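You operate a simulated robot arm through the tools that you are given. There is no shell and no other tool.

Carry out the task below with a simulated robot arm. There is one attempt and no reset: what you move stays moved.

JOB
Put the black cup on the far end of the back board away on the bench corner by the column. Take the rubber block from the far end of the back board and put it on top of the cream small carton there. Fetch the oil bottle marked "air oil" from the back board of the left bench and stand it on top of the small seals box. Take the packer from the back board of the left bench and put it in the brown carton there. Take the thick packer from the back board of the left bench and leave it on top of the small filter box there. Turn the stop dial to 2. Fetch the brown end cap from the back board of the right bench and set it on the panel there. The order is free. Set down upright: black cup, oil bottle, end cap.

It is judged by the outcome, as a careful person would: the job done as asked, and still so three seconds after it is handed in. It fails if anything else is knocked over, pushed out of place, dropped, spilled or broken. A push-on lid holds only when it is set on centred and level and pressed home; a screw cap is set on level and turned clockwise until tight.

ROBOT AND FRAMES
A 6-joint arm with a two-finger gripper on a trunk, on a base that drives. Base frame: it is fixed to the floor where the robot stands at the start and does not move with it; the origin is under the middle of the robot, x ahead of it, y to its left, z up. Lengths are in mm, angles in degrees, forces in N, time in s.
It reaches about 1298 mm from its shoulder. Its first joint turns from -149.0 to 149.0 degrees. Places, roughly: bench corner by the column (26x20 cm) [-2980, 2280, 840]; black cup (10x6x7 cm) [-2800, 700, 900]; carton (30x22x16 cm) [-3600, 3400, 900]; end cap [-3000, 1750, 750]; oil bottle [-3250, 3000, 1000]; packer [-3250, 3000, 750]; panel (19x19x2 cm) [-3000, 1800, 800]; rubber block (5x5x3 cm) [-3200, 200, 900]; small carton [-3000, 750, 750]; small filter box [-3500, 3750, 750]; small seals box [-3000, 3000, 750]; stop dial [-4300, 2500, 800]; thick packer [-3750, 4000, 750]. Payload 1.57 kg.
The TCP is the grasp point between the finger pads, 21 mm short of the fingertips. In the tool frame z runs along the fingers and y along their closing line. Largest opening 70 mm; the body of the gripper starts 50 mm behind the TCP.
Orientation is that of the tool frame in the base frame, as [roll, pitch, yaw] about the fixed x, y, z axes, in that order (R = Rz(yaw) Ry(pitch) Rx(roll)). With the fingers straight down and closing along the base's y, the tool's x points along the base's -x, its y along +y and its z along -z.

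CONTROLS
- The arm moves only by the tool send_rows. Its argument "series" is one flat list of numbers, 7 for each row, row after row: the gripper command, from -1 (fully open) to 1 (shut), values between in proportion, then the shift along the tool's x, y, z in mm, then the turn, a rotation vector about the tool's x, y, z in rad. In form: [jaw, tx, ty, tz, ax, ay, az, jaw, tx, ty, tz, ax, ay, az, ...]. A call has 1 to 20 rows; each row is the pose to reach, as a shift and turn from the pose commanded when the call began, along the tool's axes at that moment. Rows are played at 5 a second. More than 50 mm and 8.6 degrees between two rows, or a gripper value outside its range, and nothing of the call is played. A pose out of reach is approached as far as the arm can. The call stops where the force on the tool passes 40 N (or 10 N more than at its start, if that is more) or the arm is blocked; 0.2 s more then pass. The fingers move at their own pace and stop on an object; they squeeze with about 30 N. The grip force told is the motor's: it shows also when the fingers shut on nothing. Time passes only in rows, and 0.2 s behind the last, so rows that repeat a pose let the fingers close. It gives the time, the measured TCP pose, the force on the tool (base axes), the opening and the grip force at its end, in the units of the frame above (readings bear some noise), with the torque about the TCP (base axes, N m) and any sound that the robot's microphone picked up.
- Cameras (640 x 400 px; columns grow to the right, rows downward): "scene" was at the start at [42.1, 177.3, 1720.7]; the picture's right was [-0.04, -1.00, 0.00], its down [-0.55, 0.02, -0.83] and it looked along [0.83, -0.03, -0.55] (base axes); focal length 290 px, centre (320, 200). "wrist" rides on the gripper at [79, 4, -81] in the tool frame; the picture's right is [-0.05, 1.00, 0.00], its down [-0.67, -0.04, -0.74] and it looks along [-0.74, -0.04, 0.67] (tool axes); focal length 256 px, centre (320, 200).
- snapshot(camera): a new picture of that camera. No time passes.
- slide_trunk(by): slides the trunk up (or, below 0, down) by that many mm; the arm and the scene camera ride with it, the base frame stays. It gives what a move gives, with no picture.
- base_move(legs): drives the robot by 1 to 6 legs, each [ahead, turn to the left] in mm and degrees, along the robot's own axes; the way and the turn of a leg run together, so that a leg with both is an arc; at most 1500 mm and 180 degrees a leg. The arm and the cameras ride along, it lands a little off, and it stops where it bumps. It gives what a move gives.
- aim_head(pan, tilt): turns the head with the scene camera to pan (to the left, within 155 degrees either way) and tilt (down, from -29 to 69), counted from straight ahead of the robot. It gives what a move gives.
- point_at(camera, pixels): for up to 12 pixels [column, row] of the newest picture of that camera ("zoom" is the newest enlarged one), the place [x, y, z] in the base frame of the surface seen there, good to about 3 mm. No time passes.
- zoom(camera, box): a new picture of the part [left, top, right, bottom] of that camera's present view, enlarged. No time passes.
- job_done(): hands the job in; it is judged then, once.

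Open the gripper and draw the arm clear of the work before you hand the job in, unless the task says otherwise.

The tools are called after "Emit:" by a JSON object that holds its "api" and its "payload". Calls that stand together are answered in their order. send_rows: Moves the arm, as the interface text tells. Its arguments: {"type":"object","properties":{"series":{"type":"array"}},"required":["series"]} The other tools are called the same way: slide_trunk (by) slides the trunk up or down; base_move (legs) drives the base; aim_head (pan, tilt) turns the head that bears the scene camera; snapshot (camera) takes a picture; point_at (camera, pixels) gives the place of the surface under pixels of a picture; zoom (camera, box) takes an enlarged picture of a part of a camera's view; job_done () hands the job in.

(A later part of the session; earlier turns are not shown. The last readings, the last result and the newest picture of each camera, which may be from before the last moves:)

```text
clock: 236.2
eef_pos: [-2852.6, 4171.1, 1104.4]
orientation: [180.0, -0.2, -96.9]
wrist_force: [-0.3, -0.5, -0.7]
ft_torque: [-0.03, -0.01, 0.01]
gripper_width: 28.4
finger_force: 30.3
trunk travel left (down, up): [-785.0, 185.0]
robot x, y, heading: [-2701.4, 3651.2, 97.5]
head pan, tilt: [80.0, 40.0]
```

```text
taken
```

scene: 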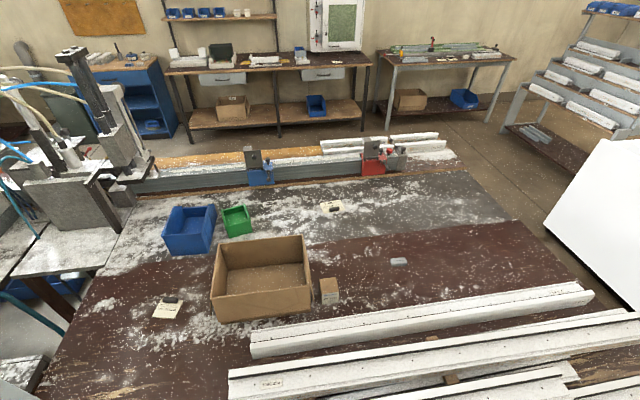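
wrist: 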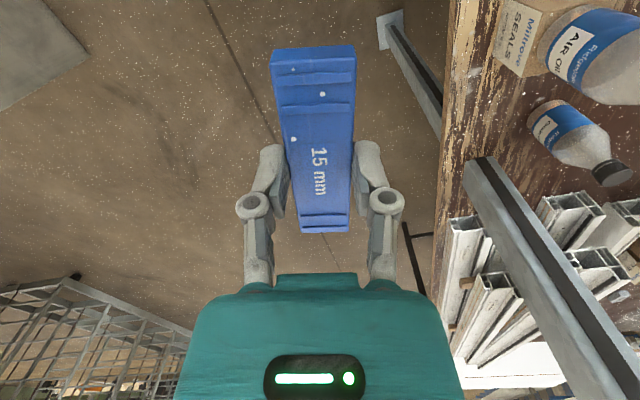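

Good view of the carton (262,278), filter box (329,290), grey packer (399,261). I zoom for precise geometry.

Emit:
{"api": "zoom", "payload": {"camera": "scene", "box": [200, 220, 360, 330]}}

Emit:
{"api": "point_at", "payload": {"camera": "zoom", "pixels": [[55, 90], [345, 75], [365, 215], [40, 270], [60, 105], [340, 90], [200, 180], [350, 250], [200, 250], [380, 160], [300, 160], [100, 180]]}}

```text
3.64 times, centred on (280, 275) of scene
```

zoom: 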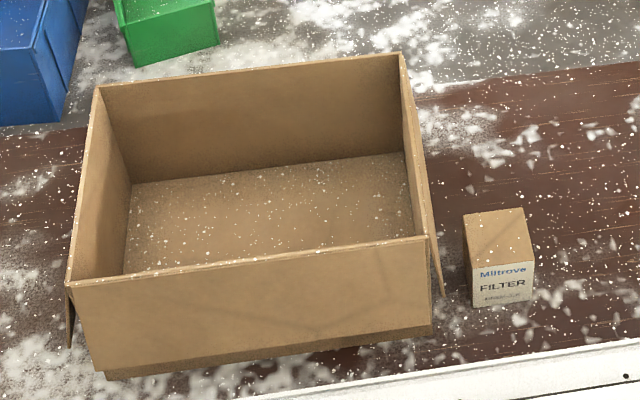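

```text
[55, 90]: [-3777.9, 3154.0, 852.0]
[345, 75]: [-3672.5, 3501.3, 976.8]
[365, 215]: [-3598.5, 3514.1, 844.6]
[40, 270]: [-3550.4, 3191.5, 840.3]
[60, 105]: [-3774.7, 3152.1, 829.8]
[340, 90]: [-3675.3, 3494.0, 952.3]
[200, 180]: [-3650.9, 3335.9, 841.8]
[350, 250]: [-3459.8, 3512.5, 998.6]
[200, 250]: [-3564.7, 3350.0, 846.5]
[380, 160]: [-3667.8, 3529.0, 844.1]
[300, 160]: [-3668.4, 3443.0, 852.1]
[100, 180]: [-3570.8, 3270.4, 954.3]
```

I measure the rim corners and the floor corners of the carton, and the filter box's top.

Emit:
{"api": "point_at", "payload": {"camera": "zoom", "pixels": [[100, 90], [397, 57], [422, 239], [76, 282], [135, 190], [402, 155], [408, 232], [128, 268], [468, 218], [520, 212], [530, 258], [475, 265]]}}

```text
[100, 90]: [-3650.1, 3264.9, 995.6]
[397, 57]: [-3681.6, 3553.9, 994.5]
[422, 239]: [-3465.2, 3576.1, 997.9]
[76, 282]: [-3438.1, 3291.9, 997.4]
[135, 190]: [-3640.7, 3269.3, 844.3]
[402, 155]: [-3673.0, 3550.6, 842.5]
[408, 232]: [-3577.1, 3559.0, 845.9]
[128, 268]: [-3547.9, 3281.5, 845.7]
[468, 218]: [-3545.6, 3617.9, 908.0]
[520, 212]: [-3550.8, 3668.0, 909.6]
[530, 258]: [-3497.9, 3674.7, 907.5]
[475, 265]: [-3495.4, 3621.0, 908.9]
```

Carton rim centre (-3559,3422), floor z≈844.5; filter box top centre (-3522,3645), z≈908.5. I sweep the arm along the arc toward the carton side.

Emit:
{"api": "send_rows", "payload": {"series": [0.8, 19.7, 45.3, 0, 0, 0, -0.0142, 0.8, 45.4, 87, 0, 0, 0, -0.0284, 0.8, 75.2, 126, 0, 0, 0, -0.0426, 0.8, 108.6, 161.7, 0, 0, 0, -0.0567, 0.8, 145.5, 194.1, 0, 0, 0, -0.0709, 0.8, 185.4, 222.7, 0, 0, 0, -0.0851, 0.8, 227.9, 247, 0, 0, 0, -0.0993, 0.8, 272.6, 267.1, 0, 0, 0, -0.1135, 0.8, 319.1, 282.6, 0, 0, 0, -0.1276, 0.8, 366.9, 293.4, 0, 0, 0, -0.1418, 0.8, 415.6, 299.5, 0, 0, 0, -0.156, 0.8, 464.6, 300.6, 0, 0, 0, -0.1702, 0.8, 513.5, 296.9, 0, 0, 0, -0.1844, 0.8, 561.7, 288.3, 0, 0, 0, -0.1985, 0.8, 608.9, 275, 0, 0, 0, -0.2127, 0.8, 654.5, 257.1, 0, 0, 0, -0.2269]}}

Emit:
{"api": "snapshot", "payload": {"camera": "scene"}}

```text
clock: 239.6
eef_pos: [-3185.1, 3550.7, 1103.1]
orientation: [179.9, -0.2, -83.9]
wrist_force: [0.3, -0.2, -0.2]
ft_torque: [-0.04, 0.0, 0.0]
gripper_width: 28.9
finger_force: 30.4
out of reach, approached as far as the arm can: row 15
trunk travel left (down, up): [-785.0, 185.0]
robot x, y, heading: [-2701.6, 3652.8, 97.4]
head pan, tilt: [80.0, 40.0]
```

```text
taken
```

scene: 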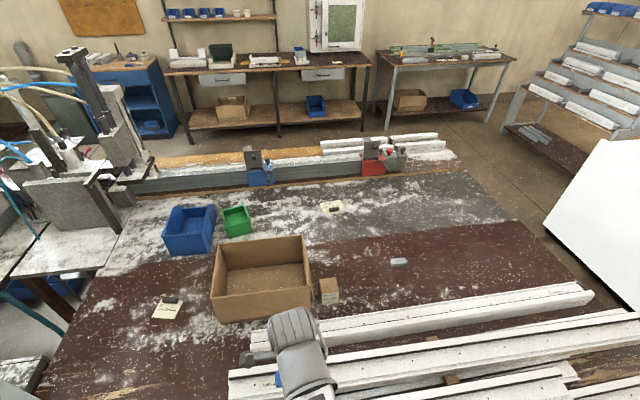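

Now extend over the carton's centre at travel height.

Emit:
{"api": "send_rows", "payload": {"series": [0.8, 8.9, 42.7, 0, 0, 0, 0, 0.8, 17.8, 85.5, 0, 0, 0, 0, 0.8, 26.8, 128.2, 0, 0, 0, 0, 0.8, 35.7, 171, 0, 0, 0, 0, 0.8, 44.6, 213.7, 0, 0, 0, 0, 0.8, 53.5, 256.5, 0, 0, 0, 0, 0.8, 62.5, 299.2, 0, 0, 0, 0, 0.8, 71.4, 342, 0, 0, 0, 0, 0.8, 80.3, 384.7, 0, 0, 0, 0, 0.8, 80.3, 384.7, 0, 0, 0, 0]}}

Emit:
{"api": "snapshot", "payload": {"camera": "wrist"}}

Emit:
{"api": "snapshot", "payload": {"camera": "scene"}}

```text
clock: 241.8
eef_pos: [-3559.8, 3430.5, 1104.0]
orientation: [179.9, -0.2, -83.9]
wrist_force: [-0.7, -0.5, -0.3]
ft_torque: [-0.04, 0.02, 0.01]
gripper_width: 28.8
finger_force: 29.9
out of reach, approached as far as the arm can: row 5
trunk travel left (down, up): [-785.0, 185.0]
robot x, y, heading: [-2701.2, 3651.5, 97.5]
head pan, tilt: [80.0, 40.0]
```

```text
taken
```

wrist: 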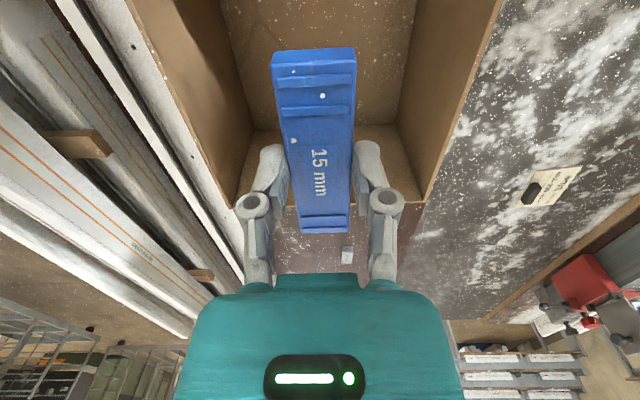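

```text
taken
```

scene: 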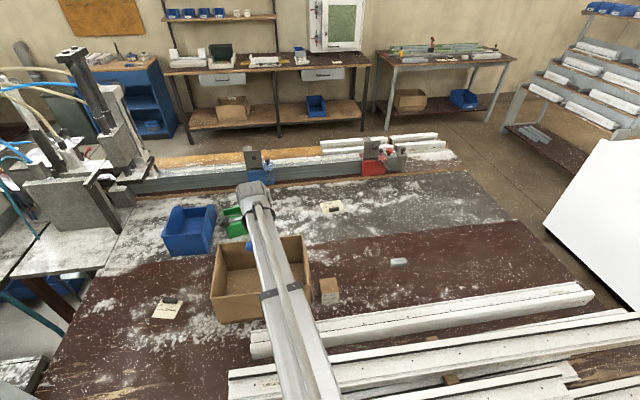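

The gripper is well inside the carton's walls (cols 240-410). I lower 200 mm and check.

Emit:
{"api": "slide_trunk", "payload": {"by": -200}}

Emit:
{"api": "snapshot", "payload": {"camera": "wrist"}}

Emit:
{"api": "snapshot", "payload": {"camera": "scene"}}

```text
clock: 243.9
eef_pos: [-3560.3, 3432.0, 905.6]
orientation: [180.0, -0.3, -83.8]
wrist_force: [-0.7, -0.7, -0.4]
ft_torque: [0.03, -0.01, 0.02]
gripper_width: 28.9
finger_force: 30.2
trunk travel left (down, up): [-585.0, 385.0]
robot x, y, heading: [-2700.6, 3647.6, 97.4]
head pan, tilt: [80.0, 40.0]
```

```text
taken
```

wrist: 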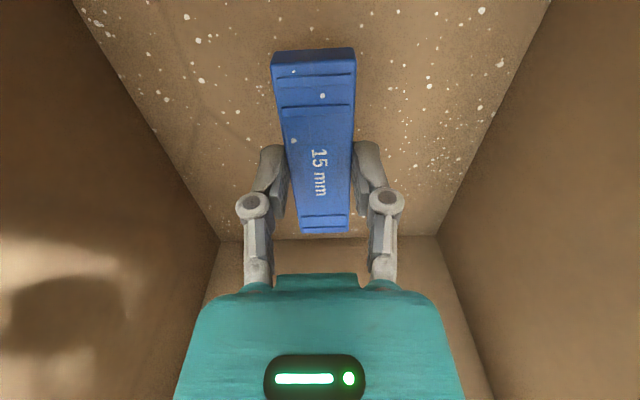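

```text
taken
```

scene: 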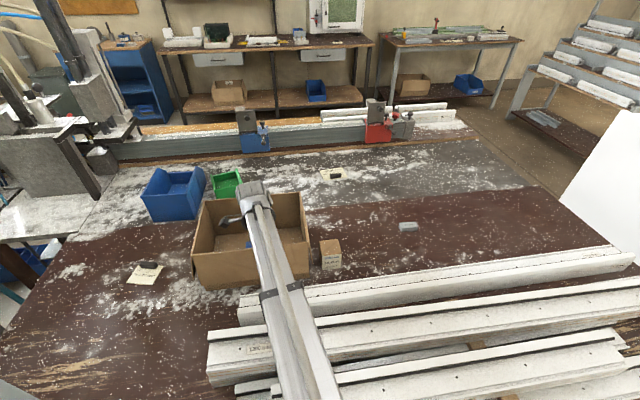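

Inside the carton and clear. I lower 32 mm then step to the floor (expected TCP ≈ 869).

Emit:
{"api": "slide_trunk", "payload": {"by": -32}}

Emit:
{"api": "slide_trunk", "payload": {"by": -3}}

Emit:
{"api": "slide_trunk", "payload": {"by": -2}}

```text
clock: 244.7
eef_pos: [-3559.8, 3431.5, 871.5]
orientation: [179.9, -0.2, -83.8]
wrist_force: [0.2, 0.1, 0.4]
ft_torque: [0.03, 0.0, -0.02]
gripper_width: 28.7
finger_force: 29.8
trunk travel left (down, up): [-553.0, 417.0]
robot x, y, heading: [-2699.1, 3655.0, 97.6]
head pan, tilt: [80.0, 40.0]
```

```text
clock: 245.2
eef_pos: [-3560.9, 3430.4, 868.4]
orientation: [179.8, -0.2, -83.9]
wrist_force: [-0.8, -1.0, -0.1]
ft_torque: [-0.02, 0.01, 0.01]
gripper_width: 28.5
finger_force: 29.8
trunk travel left (down, up): [-550.0, 420.0]
robot x, y, heading: [-2702.2, 3650.9, 97.6]
head pan, tilt: [80.0, 40.0]
```

```text
clock: 245.7
eef_pos: [-3559.9, 3431.3, 867.8]
orientation: [179.8, -0.2, -83.8]
wrist_force: [-4.3, -1.9, 14.4]
ft_torque: [0.1, 0.07, 0.04]
gripper_width: 28.6
finger_force: 29.8
trunk travel left (down, up): [-548.0, 422.0]
robot x, y, heading: [-2700.9, 3650.9, 97.3]
head pan, tilt: [80.0, 40.0]
```

Contact with the carton floor. I open and raise.

Emit:
{"api": "send_rows", "payload": {"series": [0.1, 0, 0, 0, 0, 0, 0, -0.2, 0, 0, 0, 0, 0, 0, -0.5, 0, 0, 0, 0, 0, 0, -0.5, 0, 0, 0, 0, 0, 0]}}

Emit:
{"api": "slide_trunk", "payload": {"by": 190}}

Emit:
{"api": "snapshot", "payload": {"camera": "wrist"}}

```text
clock: 246.7
eef_pos: [-3559.6, 3431.5, 867.4]
orientation: [179.8, -0.2, -83.9]
wrist_force: [0.8, -0.1, -0.9]
ft_torque: [0.04, -0.02, -0.04]
gripper_width: 52.8
finger_force: 0.0
trunk travel left (down, up): [-548.0, 422.0]
robot x, y, heading: [-2701.2, 3651.0, 97.3]
head pan, tilt: [80.0, 40.0]
```

```text
clock: 248.8
eef_pos: [-3561.6, 3430.9, 1058.2]
orientation: [-180.0, -0.2, -83.8]
wrist_force: [0.5, -0.3, -0.8]
ft_torque: [-0.02, 0.03, -0.01]
gripper_width: 52.2
finger_force: 0.0
trunk travel left (down, up): [-738.0, 232.0]
robot x, y, heading: [-2699.8, 3649.9, 97.5]
head pan, tilt: [80.0, 40.0]
```

```text
taken
```

wrist: 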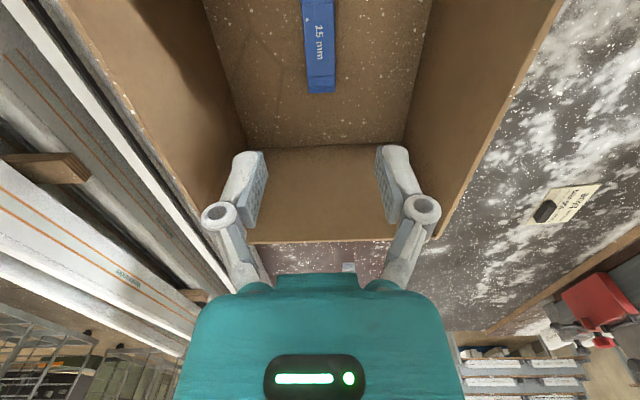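

The 15 mm packer lies in the carton. Now the grey 20 mm packer at (408,227) in the scene: I take a new view and measure it.

Emit:
{"api": "snapshot", "payload": {"camera": "scene"}}

Emit:
{"api": "zoom", "payload": {"camera": "scene", "box": [368, 225, 432, 265]}}

```text
taken
```

scene: 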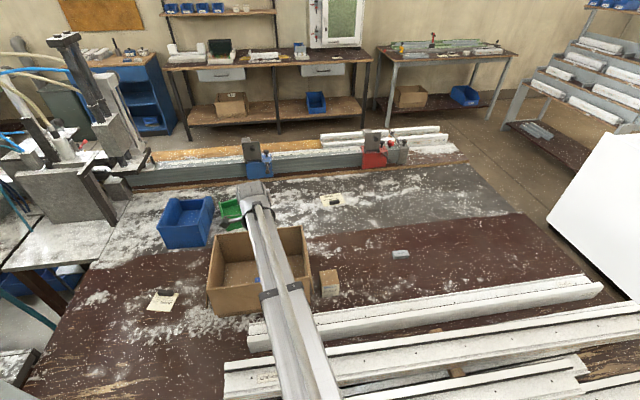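

```text
10.00 times, centred on (400, 245) of scene
```

zoom: 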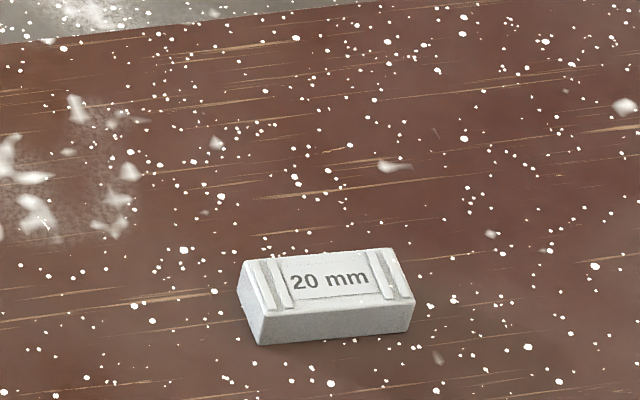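

Emit:
{"api": "point_at", "payload": {"camera": "zoom", "pixels": [[247, 264], [387, 252], [408, 299], [268, 313], [325, 278], [250, 285], [260, 335], [340, 330], [405, 320], [320, 258], [340, 305]]}}

```text
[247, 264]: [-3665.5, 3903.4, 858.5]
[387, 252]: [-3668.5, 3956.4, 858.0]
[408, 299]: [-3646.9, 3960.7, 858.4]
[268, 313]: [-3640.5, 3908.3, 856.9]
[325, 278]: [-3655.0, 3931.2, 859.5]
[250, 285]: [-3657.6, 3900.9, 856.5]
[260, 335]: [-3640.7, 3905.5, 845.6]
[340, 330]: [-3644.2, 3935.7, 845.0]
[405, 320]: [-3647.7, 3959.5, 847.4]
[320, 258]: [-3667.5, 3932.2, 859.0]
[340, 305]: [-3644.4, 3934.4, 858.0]
```

Grey packer centre (-3655,3932), top z≈859, aligned for yaw -85. I move over it.

Emit:
{"api": "send_rows", "payload": {"series": [-1, -46.2, 3.6, 0, 0, 0, 0.002, -1, -92.4, 7.2, 0, 0, 0, 0.004, -1, -138.6, 10.7, 0, 0, 0, 0.006, -1, -184.8, 14.3, 0, 0, 0, 0.008, -1, -231, 17.9, 0, 0, 0, 0.01, -1, -277.2, 21.5, 0, 0, 0, 0.012, -1, -323.4, 25.1, 0, 0, 0, 0.014, -1, -369.6, 28.7, 0, 0, 0, 0.016, -1, -415.8, 32.2, 0, 0, 0, 0.018, -1, -462, 35.8, 0, 0, 0, 0.02, -1, -508.2, 39.4, 0, 0, 0, 0.0227, -1, -508.2, 39.4, 0, 0, 0, 0.0227]}}

Emit:
{"api": "slide_trunk", "payload": {"by": -100}}

Emit:
{"api": "snapshot", "payload": {"camera": "wrist"}}

```text
clock: 251.4
eef_pos: [-3653.1, 3931.7, 1057.6]
orientation: [-180.0, -0.1, -85.1]
wrist_force: [-0.4, -0.7, 0.3]
ft_torque: [-0.01, 0.0, -0.01]
gripper_width: 69.7
finger_force: 0.1
trunk travel left (down, up): [-738.0, 232.0]
robot x, y, heading: [-2697.3, 3650.3, 97.4]
head pan, tilt: [80.0, 40.0]
```

```text
clock: 252.8
eef_pos: [-3653.3, 3931.6, 958.4]
orientation: [179.9, -0.2, -85.2]
wrist_force: [0.8, -0.6, 0.0]
ft_torque: [-0.01, 0.01, -0.01]
gripper_width: 69.7
finger_force: 0.0
trunk travel left (down, up): [-638.0, 332.0]
robot x, y, heading: [-2700.7, 3650.2, 97.7]
head pan, tilt: [80.0, 40.0]
```

```text
taken
```

wrist: 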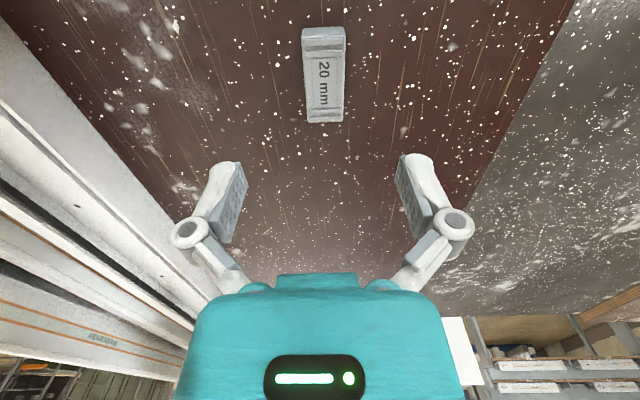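

The packer is nearly centred (col 324). I shift 2.5 mm, lower to z≈865 and grip.

Emit:
{"api": "send_rows", "payload": {"series": [-1, 1.5, 2.5, 0, 0, 0, 0, -1, 1.5, 2.5, 0, 0, 0, 0]}}

Emit:
{"api": "slide_trunk", "payload": {"by": -93}}

Emit:
{"api": "send_rows", "payload": {"series": [-0.3, 0, 0, 0, 0, 0, 0, 0.1, 0, 0, 0, 0, 0, 0, 0.7, 0, 0, 0, 0, 0, 0, 0.8, 0, 0, 0, 0, 0, 0, 0.8, 0, 0, 0, 0, 0, 0, 0.8, 0, 0, 0, 0, 0, 0]}}

Emit:
{"api": "slide_trunk", "payload": {"by": 150}}

Emit:
{"api": "snapshot", "payload": {"camera": "wrist"}}

```text
clock: 253.3
eef_pos: [-3655.6, 3930.0, 957.4]
orientation: [-180.0, -0.2, -85.2]
wrist_force: [-0.7, -0.7, 0.5]
ft_torque: [-0.03, 0.03, -0.02]
gripper_width: 69.8
finger_force: 0.0
trunk travel left (down, up): [-638.0, 332.0]
robot x, y, heading: [-2701.3, 3650.2, 97.4]
head pan, tilt: [80.0, 40.0]
```

```text
clock: 254.6
eef_pos: [-3654.7, 3928.7, 863.9]
orientation: [179.9, -0.2, -85.2]
wrist_force: [-0.5, -0.7, -0.9]
ft_torque: [0.01, 0.04, -0.01]
gripper_width: 70.0
finger_force: 0.1
trunk travel left (down, up): [-545.0, 425.0]
robot x, y, heading: [-2697.5, 3651.8, 97.4]
head pan, tilt: [80.0, 40.0]
```

```text
clock: 256.0
eef_pos: [-3655.6, 3928.9, 863.9]
orientation: [179.9, -0.1, -85.2]
wrist_force: [-0.7, -0.1, 1.7]
ft_torque: [0.0, 0.04, -0.01]
gripper_width: 26.8
finger_force: 29.8
trunk travel left (down, up): [-545.0, 425.0]
robot x, y, heading: [-2701.1, 3651.4, 97.2]
head pan, tilt: [80.0, 40.0]
```

```text
clock: 257.8
eef_pos: [-3655.5, 3930.0, 1013.5]
orientation: [-180.0, -0.2, -85.2]
wrist_force: [0.7, -0.3, -0.8]
ft_torque: [0.0, 0.02, 0.01]
gripper_width: 26.6
finger_force: 29.9
trunk travel left (down, up): [-695.0, 275.0]
robot x, y, heading: [-2701.0, 3651.3, 97.5]
head pan, tilt: [80.0, 40.0]
```

```text
taken
```

wrist: 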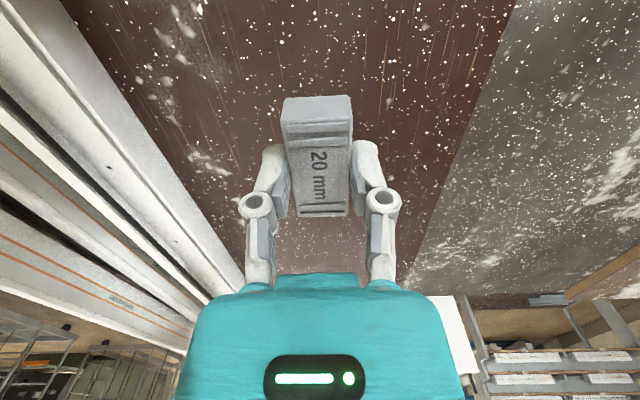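

Held (26.6 mm). The camera would overhang the carton's rim at the present yaw, so I turn to yaw 6.5 (aligned with the filter box) while moving over its top.

Emit:
{"api": "send_rows", "payload": {"series": [0.8, 24.6, -9.1, 0, 0, 0, -0.1334, 0.8, 49.1, -18.1, 0, 0, 0, -0.2668, 0.8, 73.7, -27.2, 0, 0, 0, -0.4001, 0.8, 98.2, -36.2, 0, 0, 0, -0.5335, 0.8, 122.8, -45.3, 0, 0, 0, -0.6669, 0.8, 147.3, -54.4, 0, 0, 0, -0.8003, 0.8, 171.9, -63.4, 0, 0, 0, -0.9336, 0.8, 196.4, -72.5, 0, 0, 0, -1.067, 0.8, 221, -81.5, 0, 0, 0, -1.2004, 0.8, 245.5, -90.6, 0, 0, 0, -1.3338, 0.8, 270.1, -99.6, 0, 0, 0, -1.4671, 0.8, 294.6, -108.7, 0, 0, 0, -1.6005, 0.8, 294.6, -108.7, 0, 0, 0, -1.6005]}}

Emit:
{"api": "snapshot", "payload": {"camera": "wrist"}}

Emit:
{"api": "snapshot", "payload": {"camera": "scene"}}

```text
clock: 260.6
eef_pos: [-3522.3, 3644.2, 1014.9]
orientation: [179.9, 0.1, 6.7]
wrist_force: [-0.4, 0.6, 0.2]
ft_torque: [0.01, 0.0, 0.0]
gripper_width: 26.8
finger_force: 29.9
trunk travel left (down, up): [-695.0, 275.0]
robot x, y, heading: [-2699.9, 3649.5, 97.5]
head pan, tilt: [80.0, 40.0]
```

```text
taken
```

wrist: 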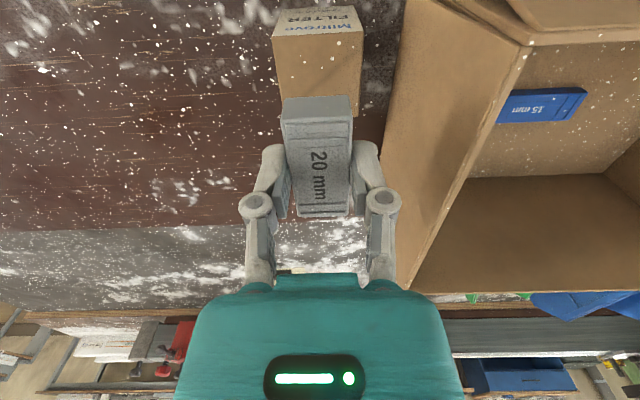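

```text
taken
```

scene: 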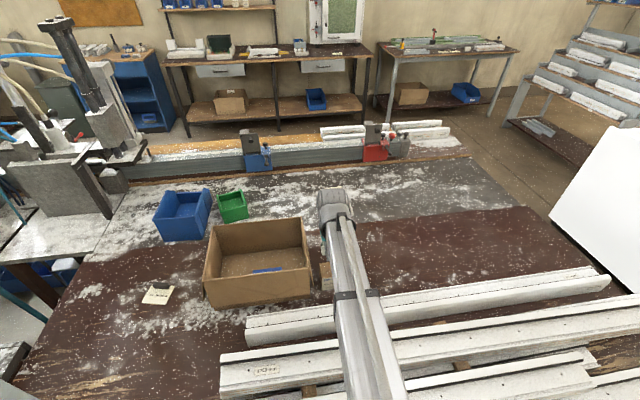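

The filter box is aligned beneath the packer. I lower 76 mm, then step to contact (expected TCP ≈ 933).

Emit:
{"api": "slide_trunk", "payload": {"by": -76}}

Emit:
{"api": "slide_trunk", "payload": {"by": -3}}

Emit:
{"api": "slide_trunk", "payload": {"by": -1.5}}

```text
clock: 261.7
eef_pos: [-3522.3, 3646.2, 938.1]
orientation: [179.8, 0.1, 6.6]
wrist_force: [-0.1, 0.2, -0.2]
ft_torque: [-0.01, 0.04, -0.01]
gripper_width: 26.8
finger_force: 30.4
trunk travel left (down, up): [-619.0, 351.0]
robot x, y, heading: [-2701.8, 3654.2, 97.6]
head pan, tilt: [80.0, 40.0]
```

```text
clock: 262.2
eef_pos: [-3521.0, 3644.4, 934.9]
orientation: [179.8, 0.1, 6.5]
wrist_force: [0.2, -0.3, 0.0]
ft_torque: [0.0, -0.02, -0.04]
gripper_width: 26.7
finger_force: 30.0
trunk travel left (down, up): [-616.0, 354.0]
robot x, y, heading: [-2697.6, 3650.2, 97.6]
head pan, tilt: [80.0, 40.0]
```

```text
clock: 262.7
eef_pos: [-3521.9, 3645.0, 933.8]
orientation: [179.8, 0.0, 6.6]
wrist_force: [-1.6, -0.1, 6.7]
ft_torque: [0.04, -0.11, 0.01]
gripper_width: 26.6
finger_force: 30.3
trunk travel left (down, up): [-615.0, 355.0]
robot x, y, heading: [-2700.9, 3650.5, 97.4]
head pan, tilt: [80.0, 40.0]
```

Contact (6.7 N). I open moderately and raise.

Emit:
{"api": "send_rows", "payload": {"series": [0.18, 0, 0, 0, 0, 0, 0, 0.05, 0, 0, 0, 0, 0, 0, -0.2, 0, 0, 0, 0, 0, 0, -0.2, 0, 0, 0, 0, 0, 0]}}

Emit:
{"api": "slide_trunk", "payload": {"by": 130}}

Emit:
{"api": "snapshot", "payload": {"camera": "wrist"}}

```text
clock: 263.7
eef_pos: [-3522.4, 3644.8, 934.0]
orientation: [179.8, 0.1, 6.5]
wrist_force: [0.3, -0.4, -0.6]
ft_torque: [0.0, 0.03, 0.02]
gripper_width: 42.0
finger_force: 0.0
trunk travel left (down, up): [-615.0, 355.0]
robot x, y, heading: [-2697.2, 3651.3, 97.3]
head pan, tilt: [80.0, 40.0]
```

```text
clock: 265.3
eef_pos: [-3522.4, 3645.5, 1064.6]
orientation: [179.8, 0.0, 6.5]
wrist_force: [0.1, -0.1, -0.2]
ft_torque: [0.01, 0.0, 0.01]
gripper_width: 42.0
finger_force: 0.0
trunk travel left (down, up): [-745.0, 225.0]
robot x, y, heading: [-2700.1, 3652.1, 97.3]
head pan, tilt: [80.0, 40.0]
```

```text
taken
```

wrist: 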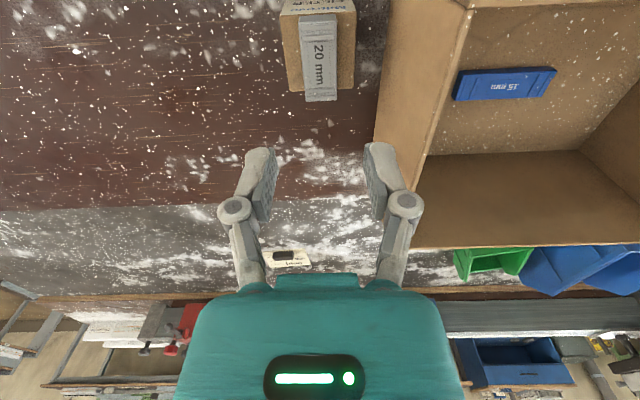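

The grey packer rests on the filter box. Now I look for the stop dial near (-4300,2500,800).

Emit:
{"api": "aim_head", "payload": {"pan": 120, "tilt": 27}}

Emit:
{"api": "snapshot", "payload": {"camera": "scene"}}

Emit:
{"api": "zoom", "payload": {"camera": "scene", "box": [200, 100, 440, 300]}}

```text
clock: 266.4
eef_pos: [-3522.6, 3644.6, 1063.9]
orientation: [179.8, 0.2, 6.6]
wrist_force: [0.2, 0.1, -1.0]
ft_torque: [0.0, 0.0, 0.0]
gripper_width: 41.8
finger_force: 0.1
trunk travel left (down, up): [-745.0, 225.0]
robot x, y, heading: [-2698.5, 3651.6, 97.3]
head pan, tilt: [120.0, 27.0]
```

```text
taken
```

scene: 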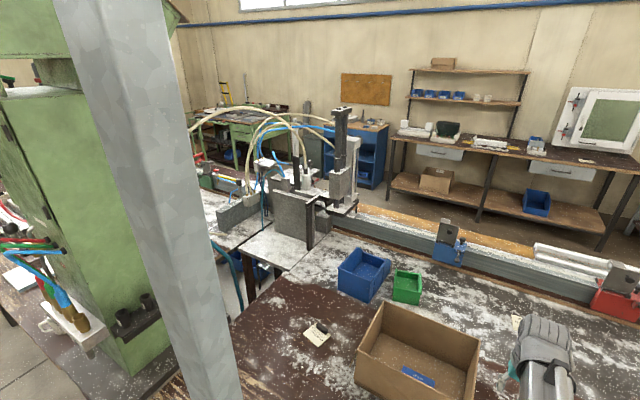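

```text
2.00 times, centred on (320, 200) of scene
```

zoom: 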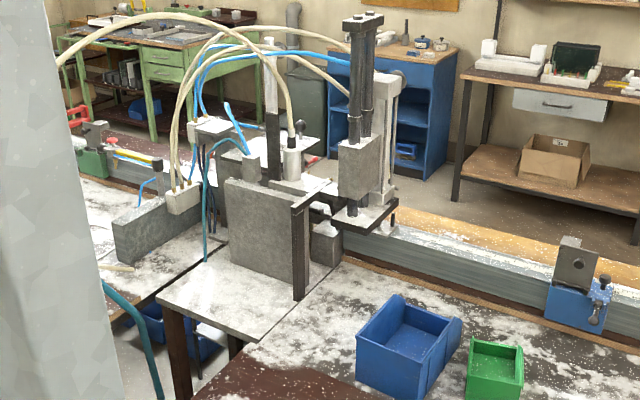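

The dial must be on the far, operator's side of the fixture. I measure the aisle behind the benches and both ends for a way round.

Emit:
{"api": "point_at", "payload": {"camera": "scene", "pixels": [[340, 180], [300, 220], [380, 225], [450, 240], [560, 270], [380, 205], [480, 217], [560, 232], [350, 170], [590, 250], [300, 130], [270, 200]]}}

Emit:
{"api": "aim_head", "payload": {"pan": 60, "tilt": 25}}

Emit:
{"api": "snapshot", "payload": {"camera": "scene"}}

```text
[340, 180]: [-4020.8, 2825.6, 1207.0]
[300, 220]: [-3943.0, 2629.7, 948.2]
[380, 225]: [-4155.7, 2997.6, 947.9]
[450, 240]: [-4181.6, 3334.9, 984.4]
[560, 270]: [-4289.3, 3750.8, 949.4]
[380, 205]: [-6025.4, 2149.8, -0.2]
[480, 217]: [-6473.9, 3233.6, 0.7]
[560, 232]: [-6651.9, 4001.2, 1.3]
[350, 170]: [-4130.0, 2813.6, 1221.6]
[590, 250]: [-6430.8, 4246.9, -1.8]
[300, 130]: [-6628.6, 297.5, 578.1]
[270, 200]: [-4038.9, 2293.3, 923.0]
```

```text
clock: 267.7
eef_pos: [-3522.0, 3644.8, 1063.4]
orientation: [179.8, 0.1, 6.6]
wrist_force: [-0.2, -0.4, 0.9]
ft_torque: [-0.01, 0.0, 0.02]
gripper_width: 41.9
finger_force: 0.0
trunk travel left (down, up): [-745.0, 225.0]
robot x, y, heading: [-2700.4, 3653.1, 97.5]
head pan, tilt: [60.0, 25.0]
```

```text
taken
```

scene: 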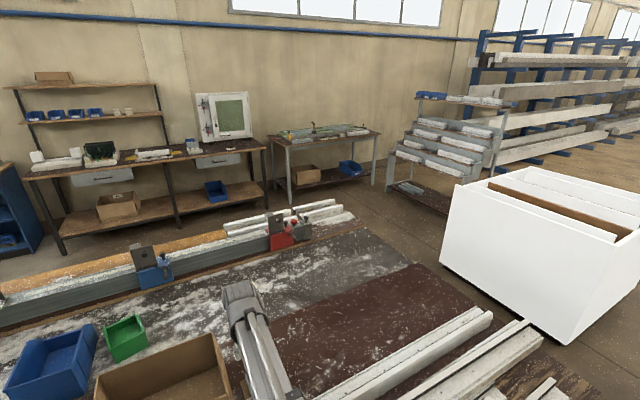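

The aisle behind is wide. I measure the gap between the bench's end and the white bin, and the bin's extents.

Emit:
{"api": "point_at", "payload": {"camera": "scene", "pixels": [[455, 245], [442, 262], [447, 190], [565, 343], [480, 178], [410, 262], [360, 215], [400, 230], [390, 190], [440, 215], [545, 320], [520, 320]]}}

Emit:
{"api": "aim_head", "payload": {"pan": 30, "tilt": 25}}

Emit:
{"api": "snapshot", "payload": {"camera": "scene"}}

```text
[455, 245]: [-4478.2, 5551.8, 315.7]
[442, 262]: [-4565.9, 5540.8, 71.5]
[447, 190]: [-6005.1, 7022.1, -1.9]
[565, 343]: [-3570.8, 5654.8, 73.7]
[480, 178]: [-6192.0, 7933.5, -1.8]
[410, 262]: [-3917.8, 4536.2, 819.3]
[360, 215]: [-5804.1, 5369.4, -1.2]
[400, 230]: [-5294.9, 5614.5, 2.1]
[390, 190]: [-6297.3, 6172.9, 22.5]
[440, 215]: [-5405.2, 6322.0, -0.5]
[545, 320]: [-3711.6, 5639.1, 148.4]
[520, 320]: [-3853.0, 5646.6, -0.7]
```

```text
clock: 268.6
eef_pos: [-3522.5, 3645.5, 1063.0]
orientation: [179.8, 0.0, 6.5]
wrist_force: [0.8, -0.2, -0.5]
ft_torque: [-0.01, -0.02, 0.02]
gripper_width: 42.0
finger_force: 0.0
trunk travel left (down, up): [-745.0, 225.0]
robot x, y, heading: [-2697.9, 3649.5, 97.3]
head pan, tilt: [30.0, 25.0]
```

```text
taken
```

scene: 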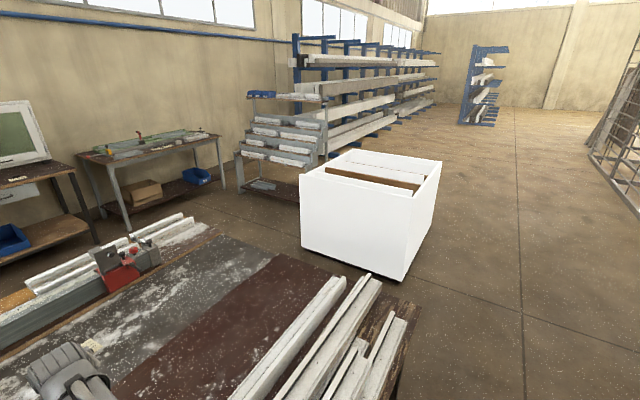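

The lane between bench end (y≈4520) and white bin (y≈5600) is about 1 m wide. I retract the arm and sweep it forward for driving.

Emit:
{"api": "send_rows", "payload": {"series": [-1, 44.9, 2.2, 0, 0, 0, 0.0755, -1, 89.9, 4.3, 0, 0, 0, 0.151, -1, 134.8, 6.5, 0, 0, 0, 0.2265, -1, 179.8, 8.6, 0, 0, 0, 0.302, -1, 224.7, 10.8, 0, 0, 0, 0.3775, -1, 269.6, 13, 0, 0, 0, 0.453, -1, 314.6, 15.1, 0, 0, 0, 0.5285, -1, 319.1, -33.7, 0, 0, 0, 0.604, -1, 328.5, -81.8, 0, 0, 0, 0.6795, -1, 342.6, -128.8, 0, 0, 0, 0.755, -1, 361.3, -174.1, 0, 0, 0, 0.8305, -1, 384.5, -217.3, 0, 0, 0, 0.906, -1, 411.8, -258.1, 0, 0, 0, 0.9815, -1, 443, -295.9, 0, 0, 0, 1.057, -1, 477.8, -330.4, 0, 0, 0, 1.1325, -1, 515.9, -361.2, 0, 0, 0, 1.208, -1, 556.8, -388.2, 0, 0, 0, 1.2835, -1, 600.3, -411, 0, 0, 0, 1.359, -1, 645.8, -429.3, 0, 0, 0, 1.4345, -1, 692.8, -443, 0, 0, 0, 1.51]}}

Emit:
{"api": "aim_head", "payload": {"pan": 80, "tilt": 35}}

Emit:
{"api": "snapshot", "payload": {"camera": "scene"}}

Emit:
{"api": "zoom", "payload": {"camera": "scene", "box": [200, 170, 360, 270]}}

```text
clock: 272.8
eef_pos: [-2883.1, 4163.6, 1064.1]
orientation: [179.9, -0.2, -80.0]
wrist_force: [0.0, 0.2, 0.3]
ft_torque: [-0.02, 0.0, 0.01]
gripper_width: 69.7
finger_force: 0.0
trunk travel left (down, up): [-745.0, 225.0]
robot x, y, heading: [-2701.3, 3650.2, 97.4]
head pan, tilt: [30.0, 25.0]
```

```text
clock: 274.0
eef_pos: [-2884.2, 4165.3, 1064.9]
orientation: [179.9, -0.1, -80.0]
wrist_force: [-1.0, -0.2, 0.1]
ft_torque: [-0.02, -0.02, -0.02]
gripper_width: 70.1
finger_force: 0.0
trunk travel left (down, up): [-745.0, 225.0]
robot x, y, heading: [-2697.0, 3651.2, 97.4]
head pan, tilt: [80.0, 35.0]
```

```text
taken
```

scene: 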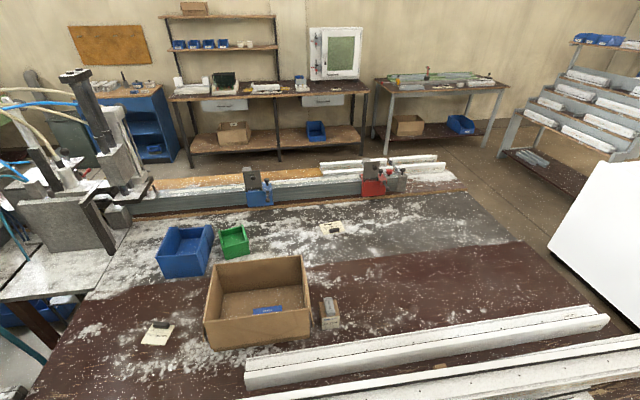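

```text
4.00 times, centred on (280, 220) of scene
```

zoom: 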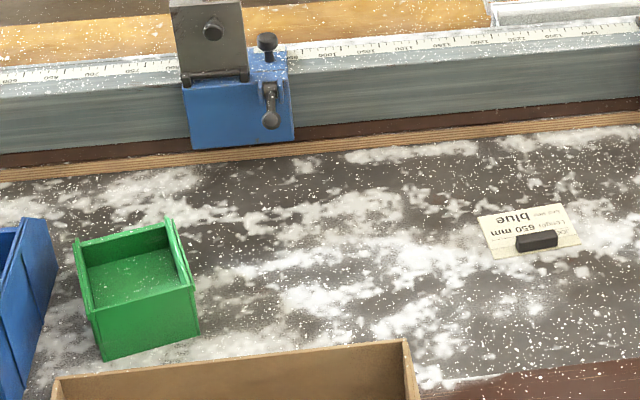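

I verify the grey packer on the filter box and the blue one in the carton.

Emit:
{"api": "zoom", "payload": {"camera": "scene", "box": [200, 250, 360, 350]}}

Emit:
{"api": "zoom", "payload": {"camera": "scene", "box": [300, 285, 364, 335]}}

Emit:
{"api": "point_at", "payload": {"camera": "zoom", "pixels": [[210, 140], [295, 120], [330, 260], [250, 280], [220, 200], [360, 200], [340, 280]]}}

```text
4.00 times, centred on (280, 300) of scene
```

zoom: 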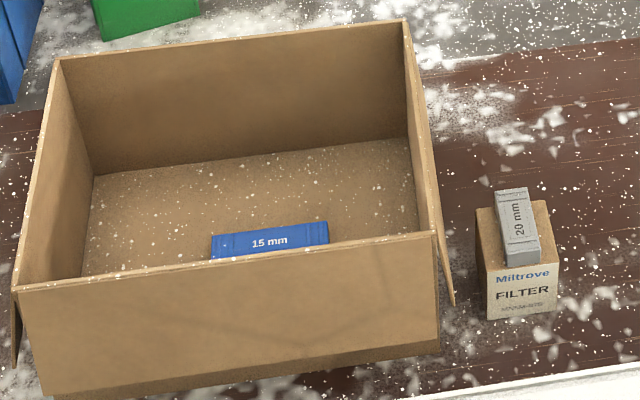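

```text
8.00 times, centred on (332, 310) of scene
```

zoom: 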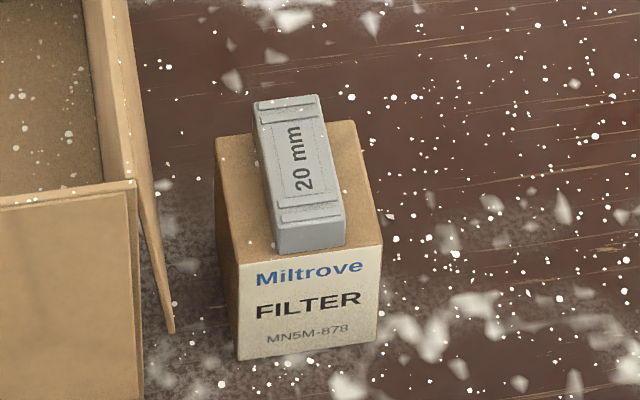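

```text
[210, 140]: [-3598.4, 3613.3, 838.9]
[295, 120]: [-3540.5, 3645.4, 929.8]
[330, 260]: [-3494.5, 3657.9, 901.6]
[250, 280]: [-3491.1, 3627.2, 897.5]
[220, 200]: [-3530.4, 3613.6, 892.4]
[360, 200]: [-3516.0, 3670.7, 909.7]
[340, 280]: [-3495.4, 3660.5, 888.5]
```

Both packers are well placed. Now I drive forward 1500 mm past the bench's end, then look left down the lane.

Emit:
{"api": "base_move", "payload": {"legs": [[1500, 0]]}}

Emit:
{"api": "aim_head", "payload": {"pan": 85, "tilt": 25}}

Emit:
{"api": "snapshot", "payload": {"camera": "scene"}}

```text
clock: 283.1
eef_pos: [-3057.0, 5642.9, 1065.1]
orientation: [179.9, -0.1, -81.0]
wrist_force: [-0.6, -0.6, 0.6]
ft_torque: [0.02, 0.01, -0.02]
gripper_width: 69.9
finger_force: 0.1
trunk travel left (down, up): [-745.0, 225.0]
robot x, y, heading: [-2883.8, 5122.7, 96.5]
head pan, tilt: [80.0, 35.0]
```

```text
clock: 283.8
eef_pos: [-3058.0, 5643.5, 1063.0]
orientation: [179.8, -0.2, -80.9]
wrist_force: [1.0, -0.1, 0.1]
ft_torque: [0.03, -0.01, -0.02]
gripper_width: 70.2
finger_force: 0.0
trunk travel left (down, up): [-745.0, 225.0]
robot x, y, heading: [-2883.2, 5125.6, 96.2]
head pan, tilt: [85.0, 25.0]
```

```text
taken
```

scene: 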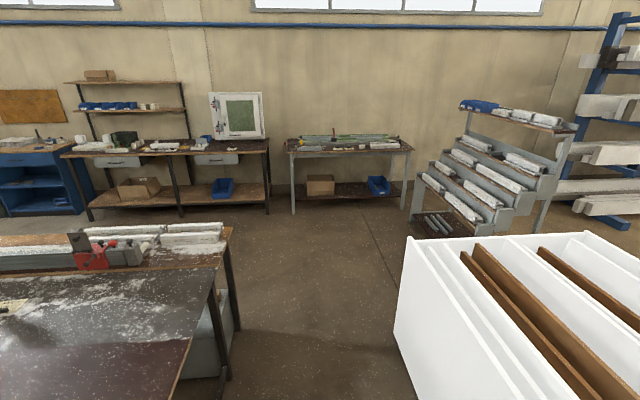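

I measure the lane's boundaries: bench end at left and bin at right.

Emit:
{"api": "point_at", "payload": {"camera": "scene", "pixels": [[232, 232], [215, 268], [228, 370], [195, 330], [405, 240], [400, 330], [420, 395], [238, 325], [300, 330], [470, 245], [240, 250], [290, 205]]}}

```text
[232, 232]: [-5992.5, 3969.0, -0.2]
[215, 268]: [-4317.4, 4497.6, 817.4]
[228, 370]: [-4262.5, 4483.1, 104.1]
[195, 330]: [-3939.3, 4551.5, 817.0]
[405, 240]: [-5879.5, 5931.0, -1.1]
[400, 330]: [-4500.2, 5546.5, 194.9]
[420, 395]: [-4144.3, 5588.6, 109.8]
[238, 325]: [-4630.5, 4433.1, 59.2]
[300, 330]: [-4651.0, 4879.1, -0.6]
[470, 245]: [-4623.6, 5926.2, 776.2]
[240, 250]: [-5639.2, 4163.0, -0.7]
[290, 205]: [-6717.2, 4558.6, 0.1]
```

Lane centre runs toward (-4600,4990). I turn to heading 184.5 and drive through in two legs.

Emit:
{"api": "base_move", "payload": {"legs": [[0, 88.3], [1500, 0], [650, 0]]}}

Emit:
{"api": "aim_head", "payload": {"pan": 70, "tilt": 25}}

Emit:
{"api": "snapshot", "payload": {"camera": "scene"}}

```text
clock: 302.4
eef_pos: [-5539.7, 4824.0, 1062.9]
orientation: [180.0, -0.4, 6.1]
wrist_force: [0.1, 0.7, 0.8]
ft_torque: [-0.02, -0.03, 0.0]
gripper_width: 70.0
finger_force: 0.1
trunk travel left (down, up): [-745.0, 225.0]
robot x, y, heading: [-5014.5, 4978.8, -177.0]
head pan, tilt: [85.0, 25.0]
```

```text
clock: 303.2
eef_pos: [-5539.7, 4825.1, 1063.4]
orientation: [180.0, -0.1, 6.2]
wrist_force: [0.3, 1.0, 0.0]
ft_torque: [0.0, 0.05, 0.03]
gripper_width: 70.1
finger_force: 0.1
trunk travel left (down, up): [-745.0, 225.0]
robot x, y, heading: [-5019.2, 4974.9, -176.6]
head pan, tilt: [70.0, 25.0]
```

```text
taken
```

scene: 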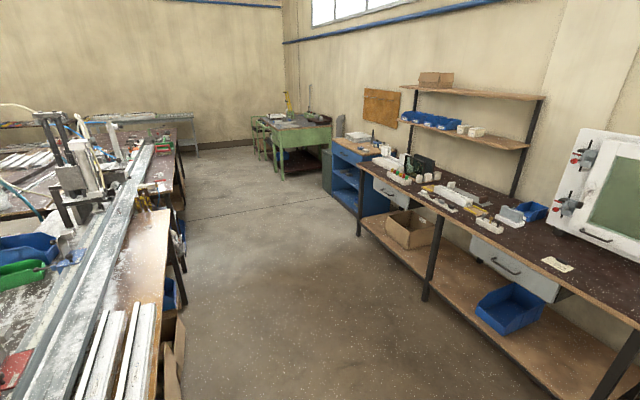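

The operator aisle is clear. I zoom in on the fixture region at left (60-200, 100-230) to find the dial.

Emit:
{"api": "zoom", "payload": {"camera": "scene", "box": [20, 90, 220, 230]}}

Emit:
{"api": "point_at", "payload": {"camera": "scene", "pixels": [[160, 360], [165, 260], [178, 200], [375, 240], [430, 295], [215, 280], [300, 300], [145, 195], [120, 180], [165, 150]]}}

```text
2.86 times, centred on (120, 160) of scene
```

zoom: 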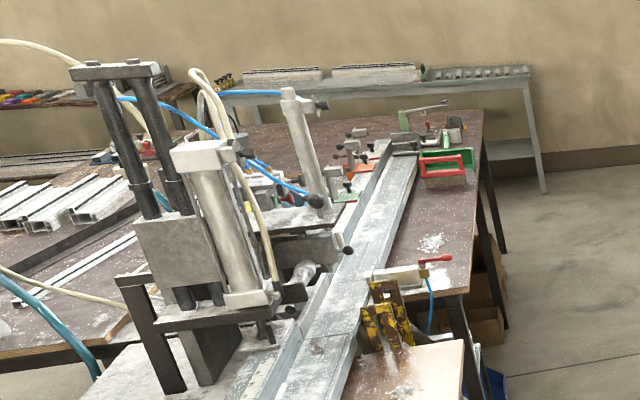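

```text
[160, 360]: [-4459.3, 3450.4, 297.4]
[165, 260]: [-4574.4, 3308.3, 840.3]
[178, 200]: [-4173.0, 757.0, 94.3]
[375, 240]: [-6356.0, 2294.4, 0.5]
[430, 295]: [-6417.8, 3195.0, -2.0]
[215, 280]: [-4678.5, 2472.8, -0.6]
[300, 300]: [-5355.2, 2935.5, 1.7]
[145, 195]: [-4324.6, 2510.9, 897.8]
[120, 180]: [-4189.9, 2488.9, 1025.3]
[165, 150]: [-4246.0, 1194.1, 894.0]
```

The fixture near (-4325,2511) has a yellow bracket; the dial should be close by. I drive down the operator aisle to about (-4990,2880).

Emit:
{"api": "base_move", "payload": {"legs": [[0, 87.5], [1500, 0], [600, 0], [0, 6.7]]}}

Emit:
{"api": "aim_head", "payload": {"pan": 50, "tilt": 35}}

Emit:
{"api": "snapshot", "payload": {"camera": "scene"}}

```text
clock: 322.2
eef_pos: [-4768.1, 2373.7, 1064.4]
orientation: [179.9, -0.3, 101.3]
wrist_force: [-0.8, 0.2, 0.3]
ft_torque: [0.05, -0.02, -0.01]
gripper_width: 70.3
finger_force: 0.0
trunk travel left (down, up): [-745.0, 225.0]
robot x, y, heading: [-4966.0, 2885.3, -82.0]
head pan, tilt: [70.0, 25.0]
```

```text
clock: 323.0
eef_pos: [-4769.3, 2373.4, 1062.6]
orientation: [179.9, -0.2, 101.3]
wrist_force: [1.0, 0.0, -1.0]
ft_torque: [-0.05, 0.0, -0.02]
gripper_width: 70.2
finger_force: 0.0
trunk travel left (down, up): [-745.0, 225.0]
robot x, y, heading: [-4963.7, 2888.1, -82.0]
head pan, tilt: [50.0, 35.0]
```

```text
taken
```

scene: 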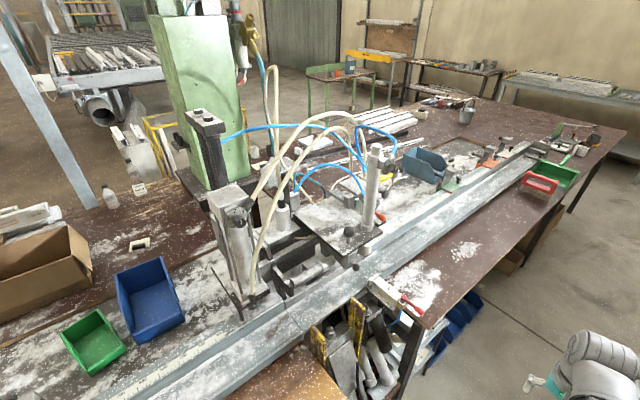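

The mechanism is in front-left now. I zoom in on it for the dial.

Emit:
{"api": "zoom", "payload": {"camera": "scene", "box": [280, 250, 480, 400]}}

Emit:
{"api": "aim_head", "payload": {"pan": 62, "tilt": 50}}

Emit:
{"api": "snapshot", "payload": {"camera": "scene"}}

```text
2.67 times, centred on (380, 325) of scene
```

zoom: 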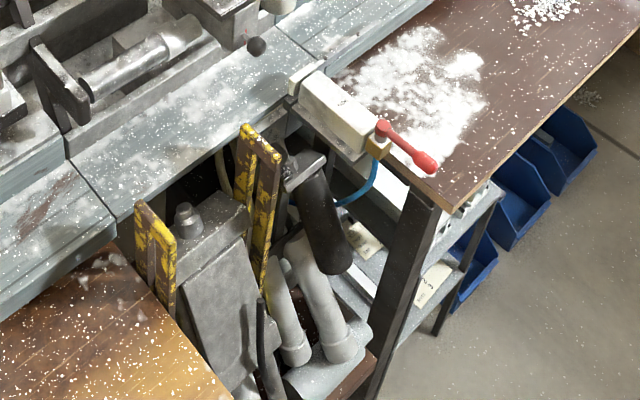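

```text
clock: 323.8
eef_pos: [-4769.0, 2374.2, 1062.6]
orientation: [179.8, -0.2, 101.2]
wrist_force: [0.5, -0.2, 0.1]
ft_torque: [0.01, 0.01, 0.01]
gripper_width: 70.2
finger_force: 0.1
trunk travel left (down, up): [-745.0, 225.0]
robot x, y, heading: [-4961.0, 2885.1, -82.0]
head pan, tilt: [62.0, 50.0]
```

```text
taken
```

scene: 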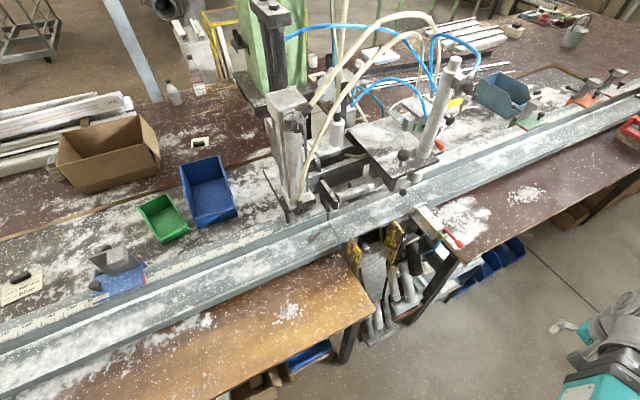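

I move 330 mm further to look at the mechanism from straight opposite.

Emit:
{"api": "base_move", "payload": {"legs": [[330, 0]]}}

Emit:
{"api": "aim_head", "payload": {"pan": 85, "tilt": 50}}

Emit:
{"api": "snapshot", "payload": {"camera": "scene"}}

Emit:
{"api": "zoom", "payload": {"camera": "scene", "box": [200, 130, 440, 330]}}

```text
clock: 326.3
eef_pos: [-4723.8, 2047.1, 1064.3]
orientation: [179.9, -0.2, 101.4]
wrist_force: [0.4, 0.9, -0.2]
ft_torque: [-0.01, 0.01, 0.0]
gripper_width: 69.9
finger_force: 0.1
trunk travel left (down, up): [-745.0, 225.0]
robot x, y, heading: [-4921.8, 2555.8, -82.2]
head pan, tilt: [62.0, 50.0]
```

```text
clock: 327.2
eef_pos: [-4723.7, 2046.0, 1063.8]
orientation: [179.9, -0.2, 101.3]
wrist_force: [0.2, 0.1, -0.8]
ft_torque: [-0.02, 0.03, 0.03]
gripper_width: 70.0
finger_force: 0.1
trunk travel left (down, up): [-745.0, 225.0]
robot x, y, heading: [-4919.5, 2556.0, -82.2]
head pan, tilt: [85.0, 50.0]
```

```text
taken
```

scene: 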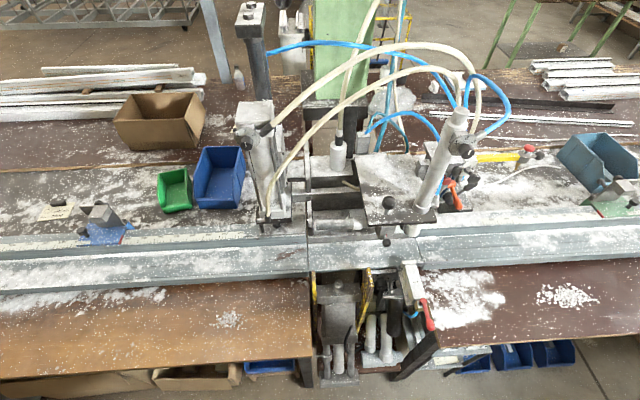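

```text
2.00 times, centred on (320, 230) of scene
```

zoom: 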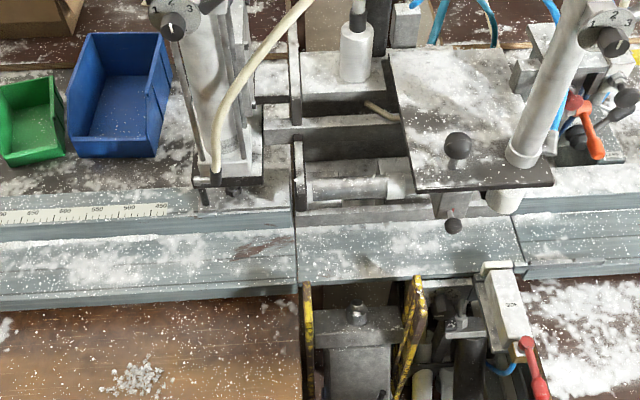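

Two dials appear: one at (260,125) and one at (463,140). I zoom on each to read labels.

Emit:
{"api": "zoom", "payload": {"camera": "scene", "box": [220, 90, 300, 160]}}

Emit:
{"api": "zoom", "payload": {"camera": "scene", "box": [420, 95, 516, 215]}}

Emit:
{"api": "point_at", "payload": {"camera": "scene", "pixels": [[258, 127], [264, 130], [465, 143], [468, 150], [390, 205], [388, 243], [420, 200], [250, 180], [330, 285], [410, 290], [430, 320], [305, 370]]}}

```text
5.71 times, centred on (260, 125) of scene
```

zoom: 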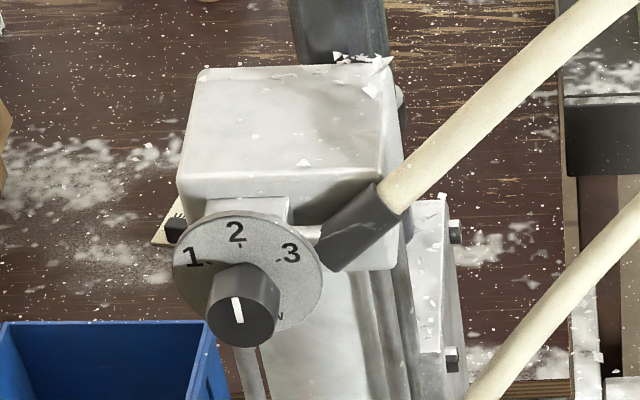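

```text
3.33 times, centred on (468, 155) of scene
```

zoom: 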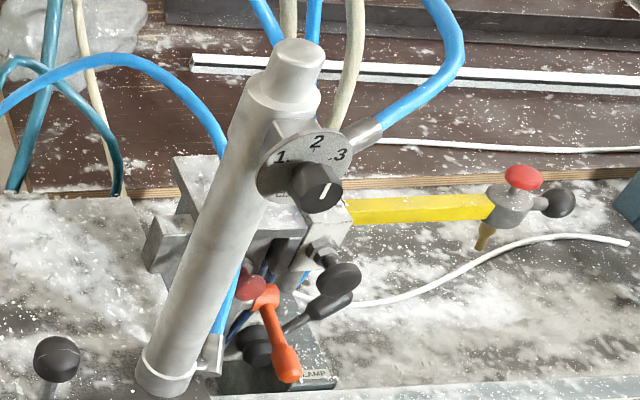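

```text
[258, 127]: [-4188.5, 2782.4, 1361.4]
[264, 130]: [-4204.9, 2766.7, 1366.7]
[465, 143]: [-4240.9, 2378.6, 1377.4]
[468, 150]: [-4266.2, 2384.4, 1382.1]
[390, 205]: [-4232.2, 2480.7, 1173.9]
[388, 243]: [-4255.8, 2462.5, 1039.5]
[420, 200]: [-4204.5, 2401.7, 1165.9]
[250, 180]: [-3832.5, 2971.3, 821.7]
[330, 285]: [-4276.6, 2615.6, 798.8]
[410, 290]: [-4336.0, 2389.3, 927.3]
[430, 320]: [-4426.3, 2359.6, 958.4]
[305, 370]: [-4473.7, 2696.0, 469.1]
```

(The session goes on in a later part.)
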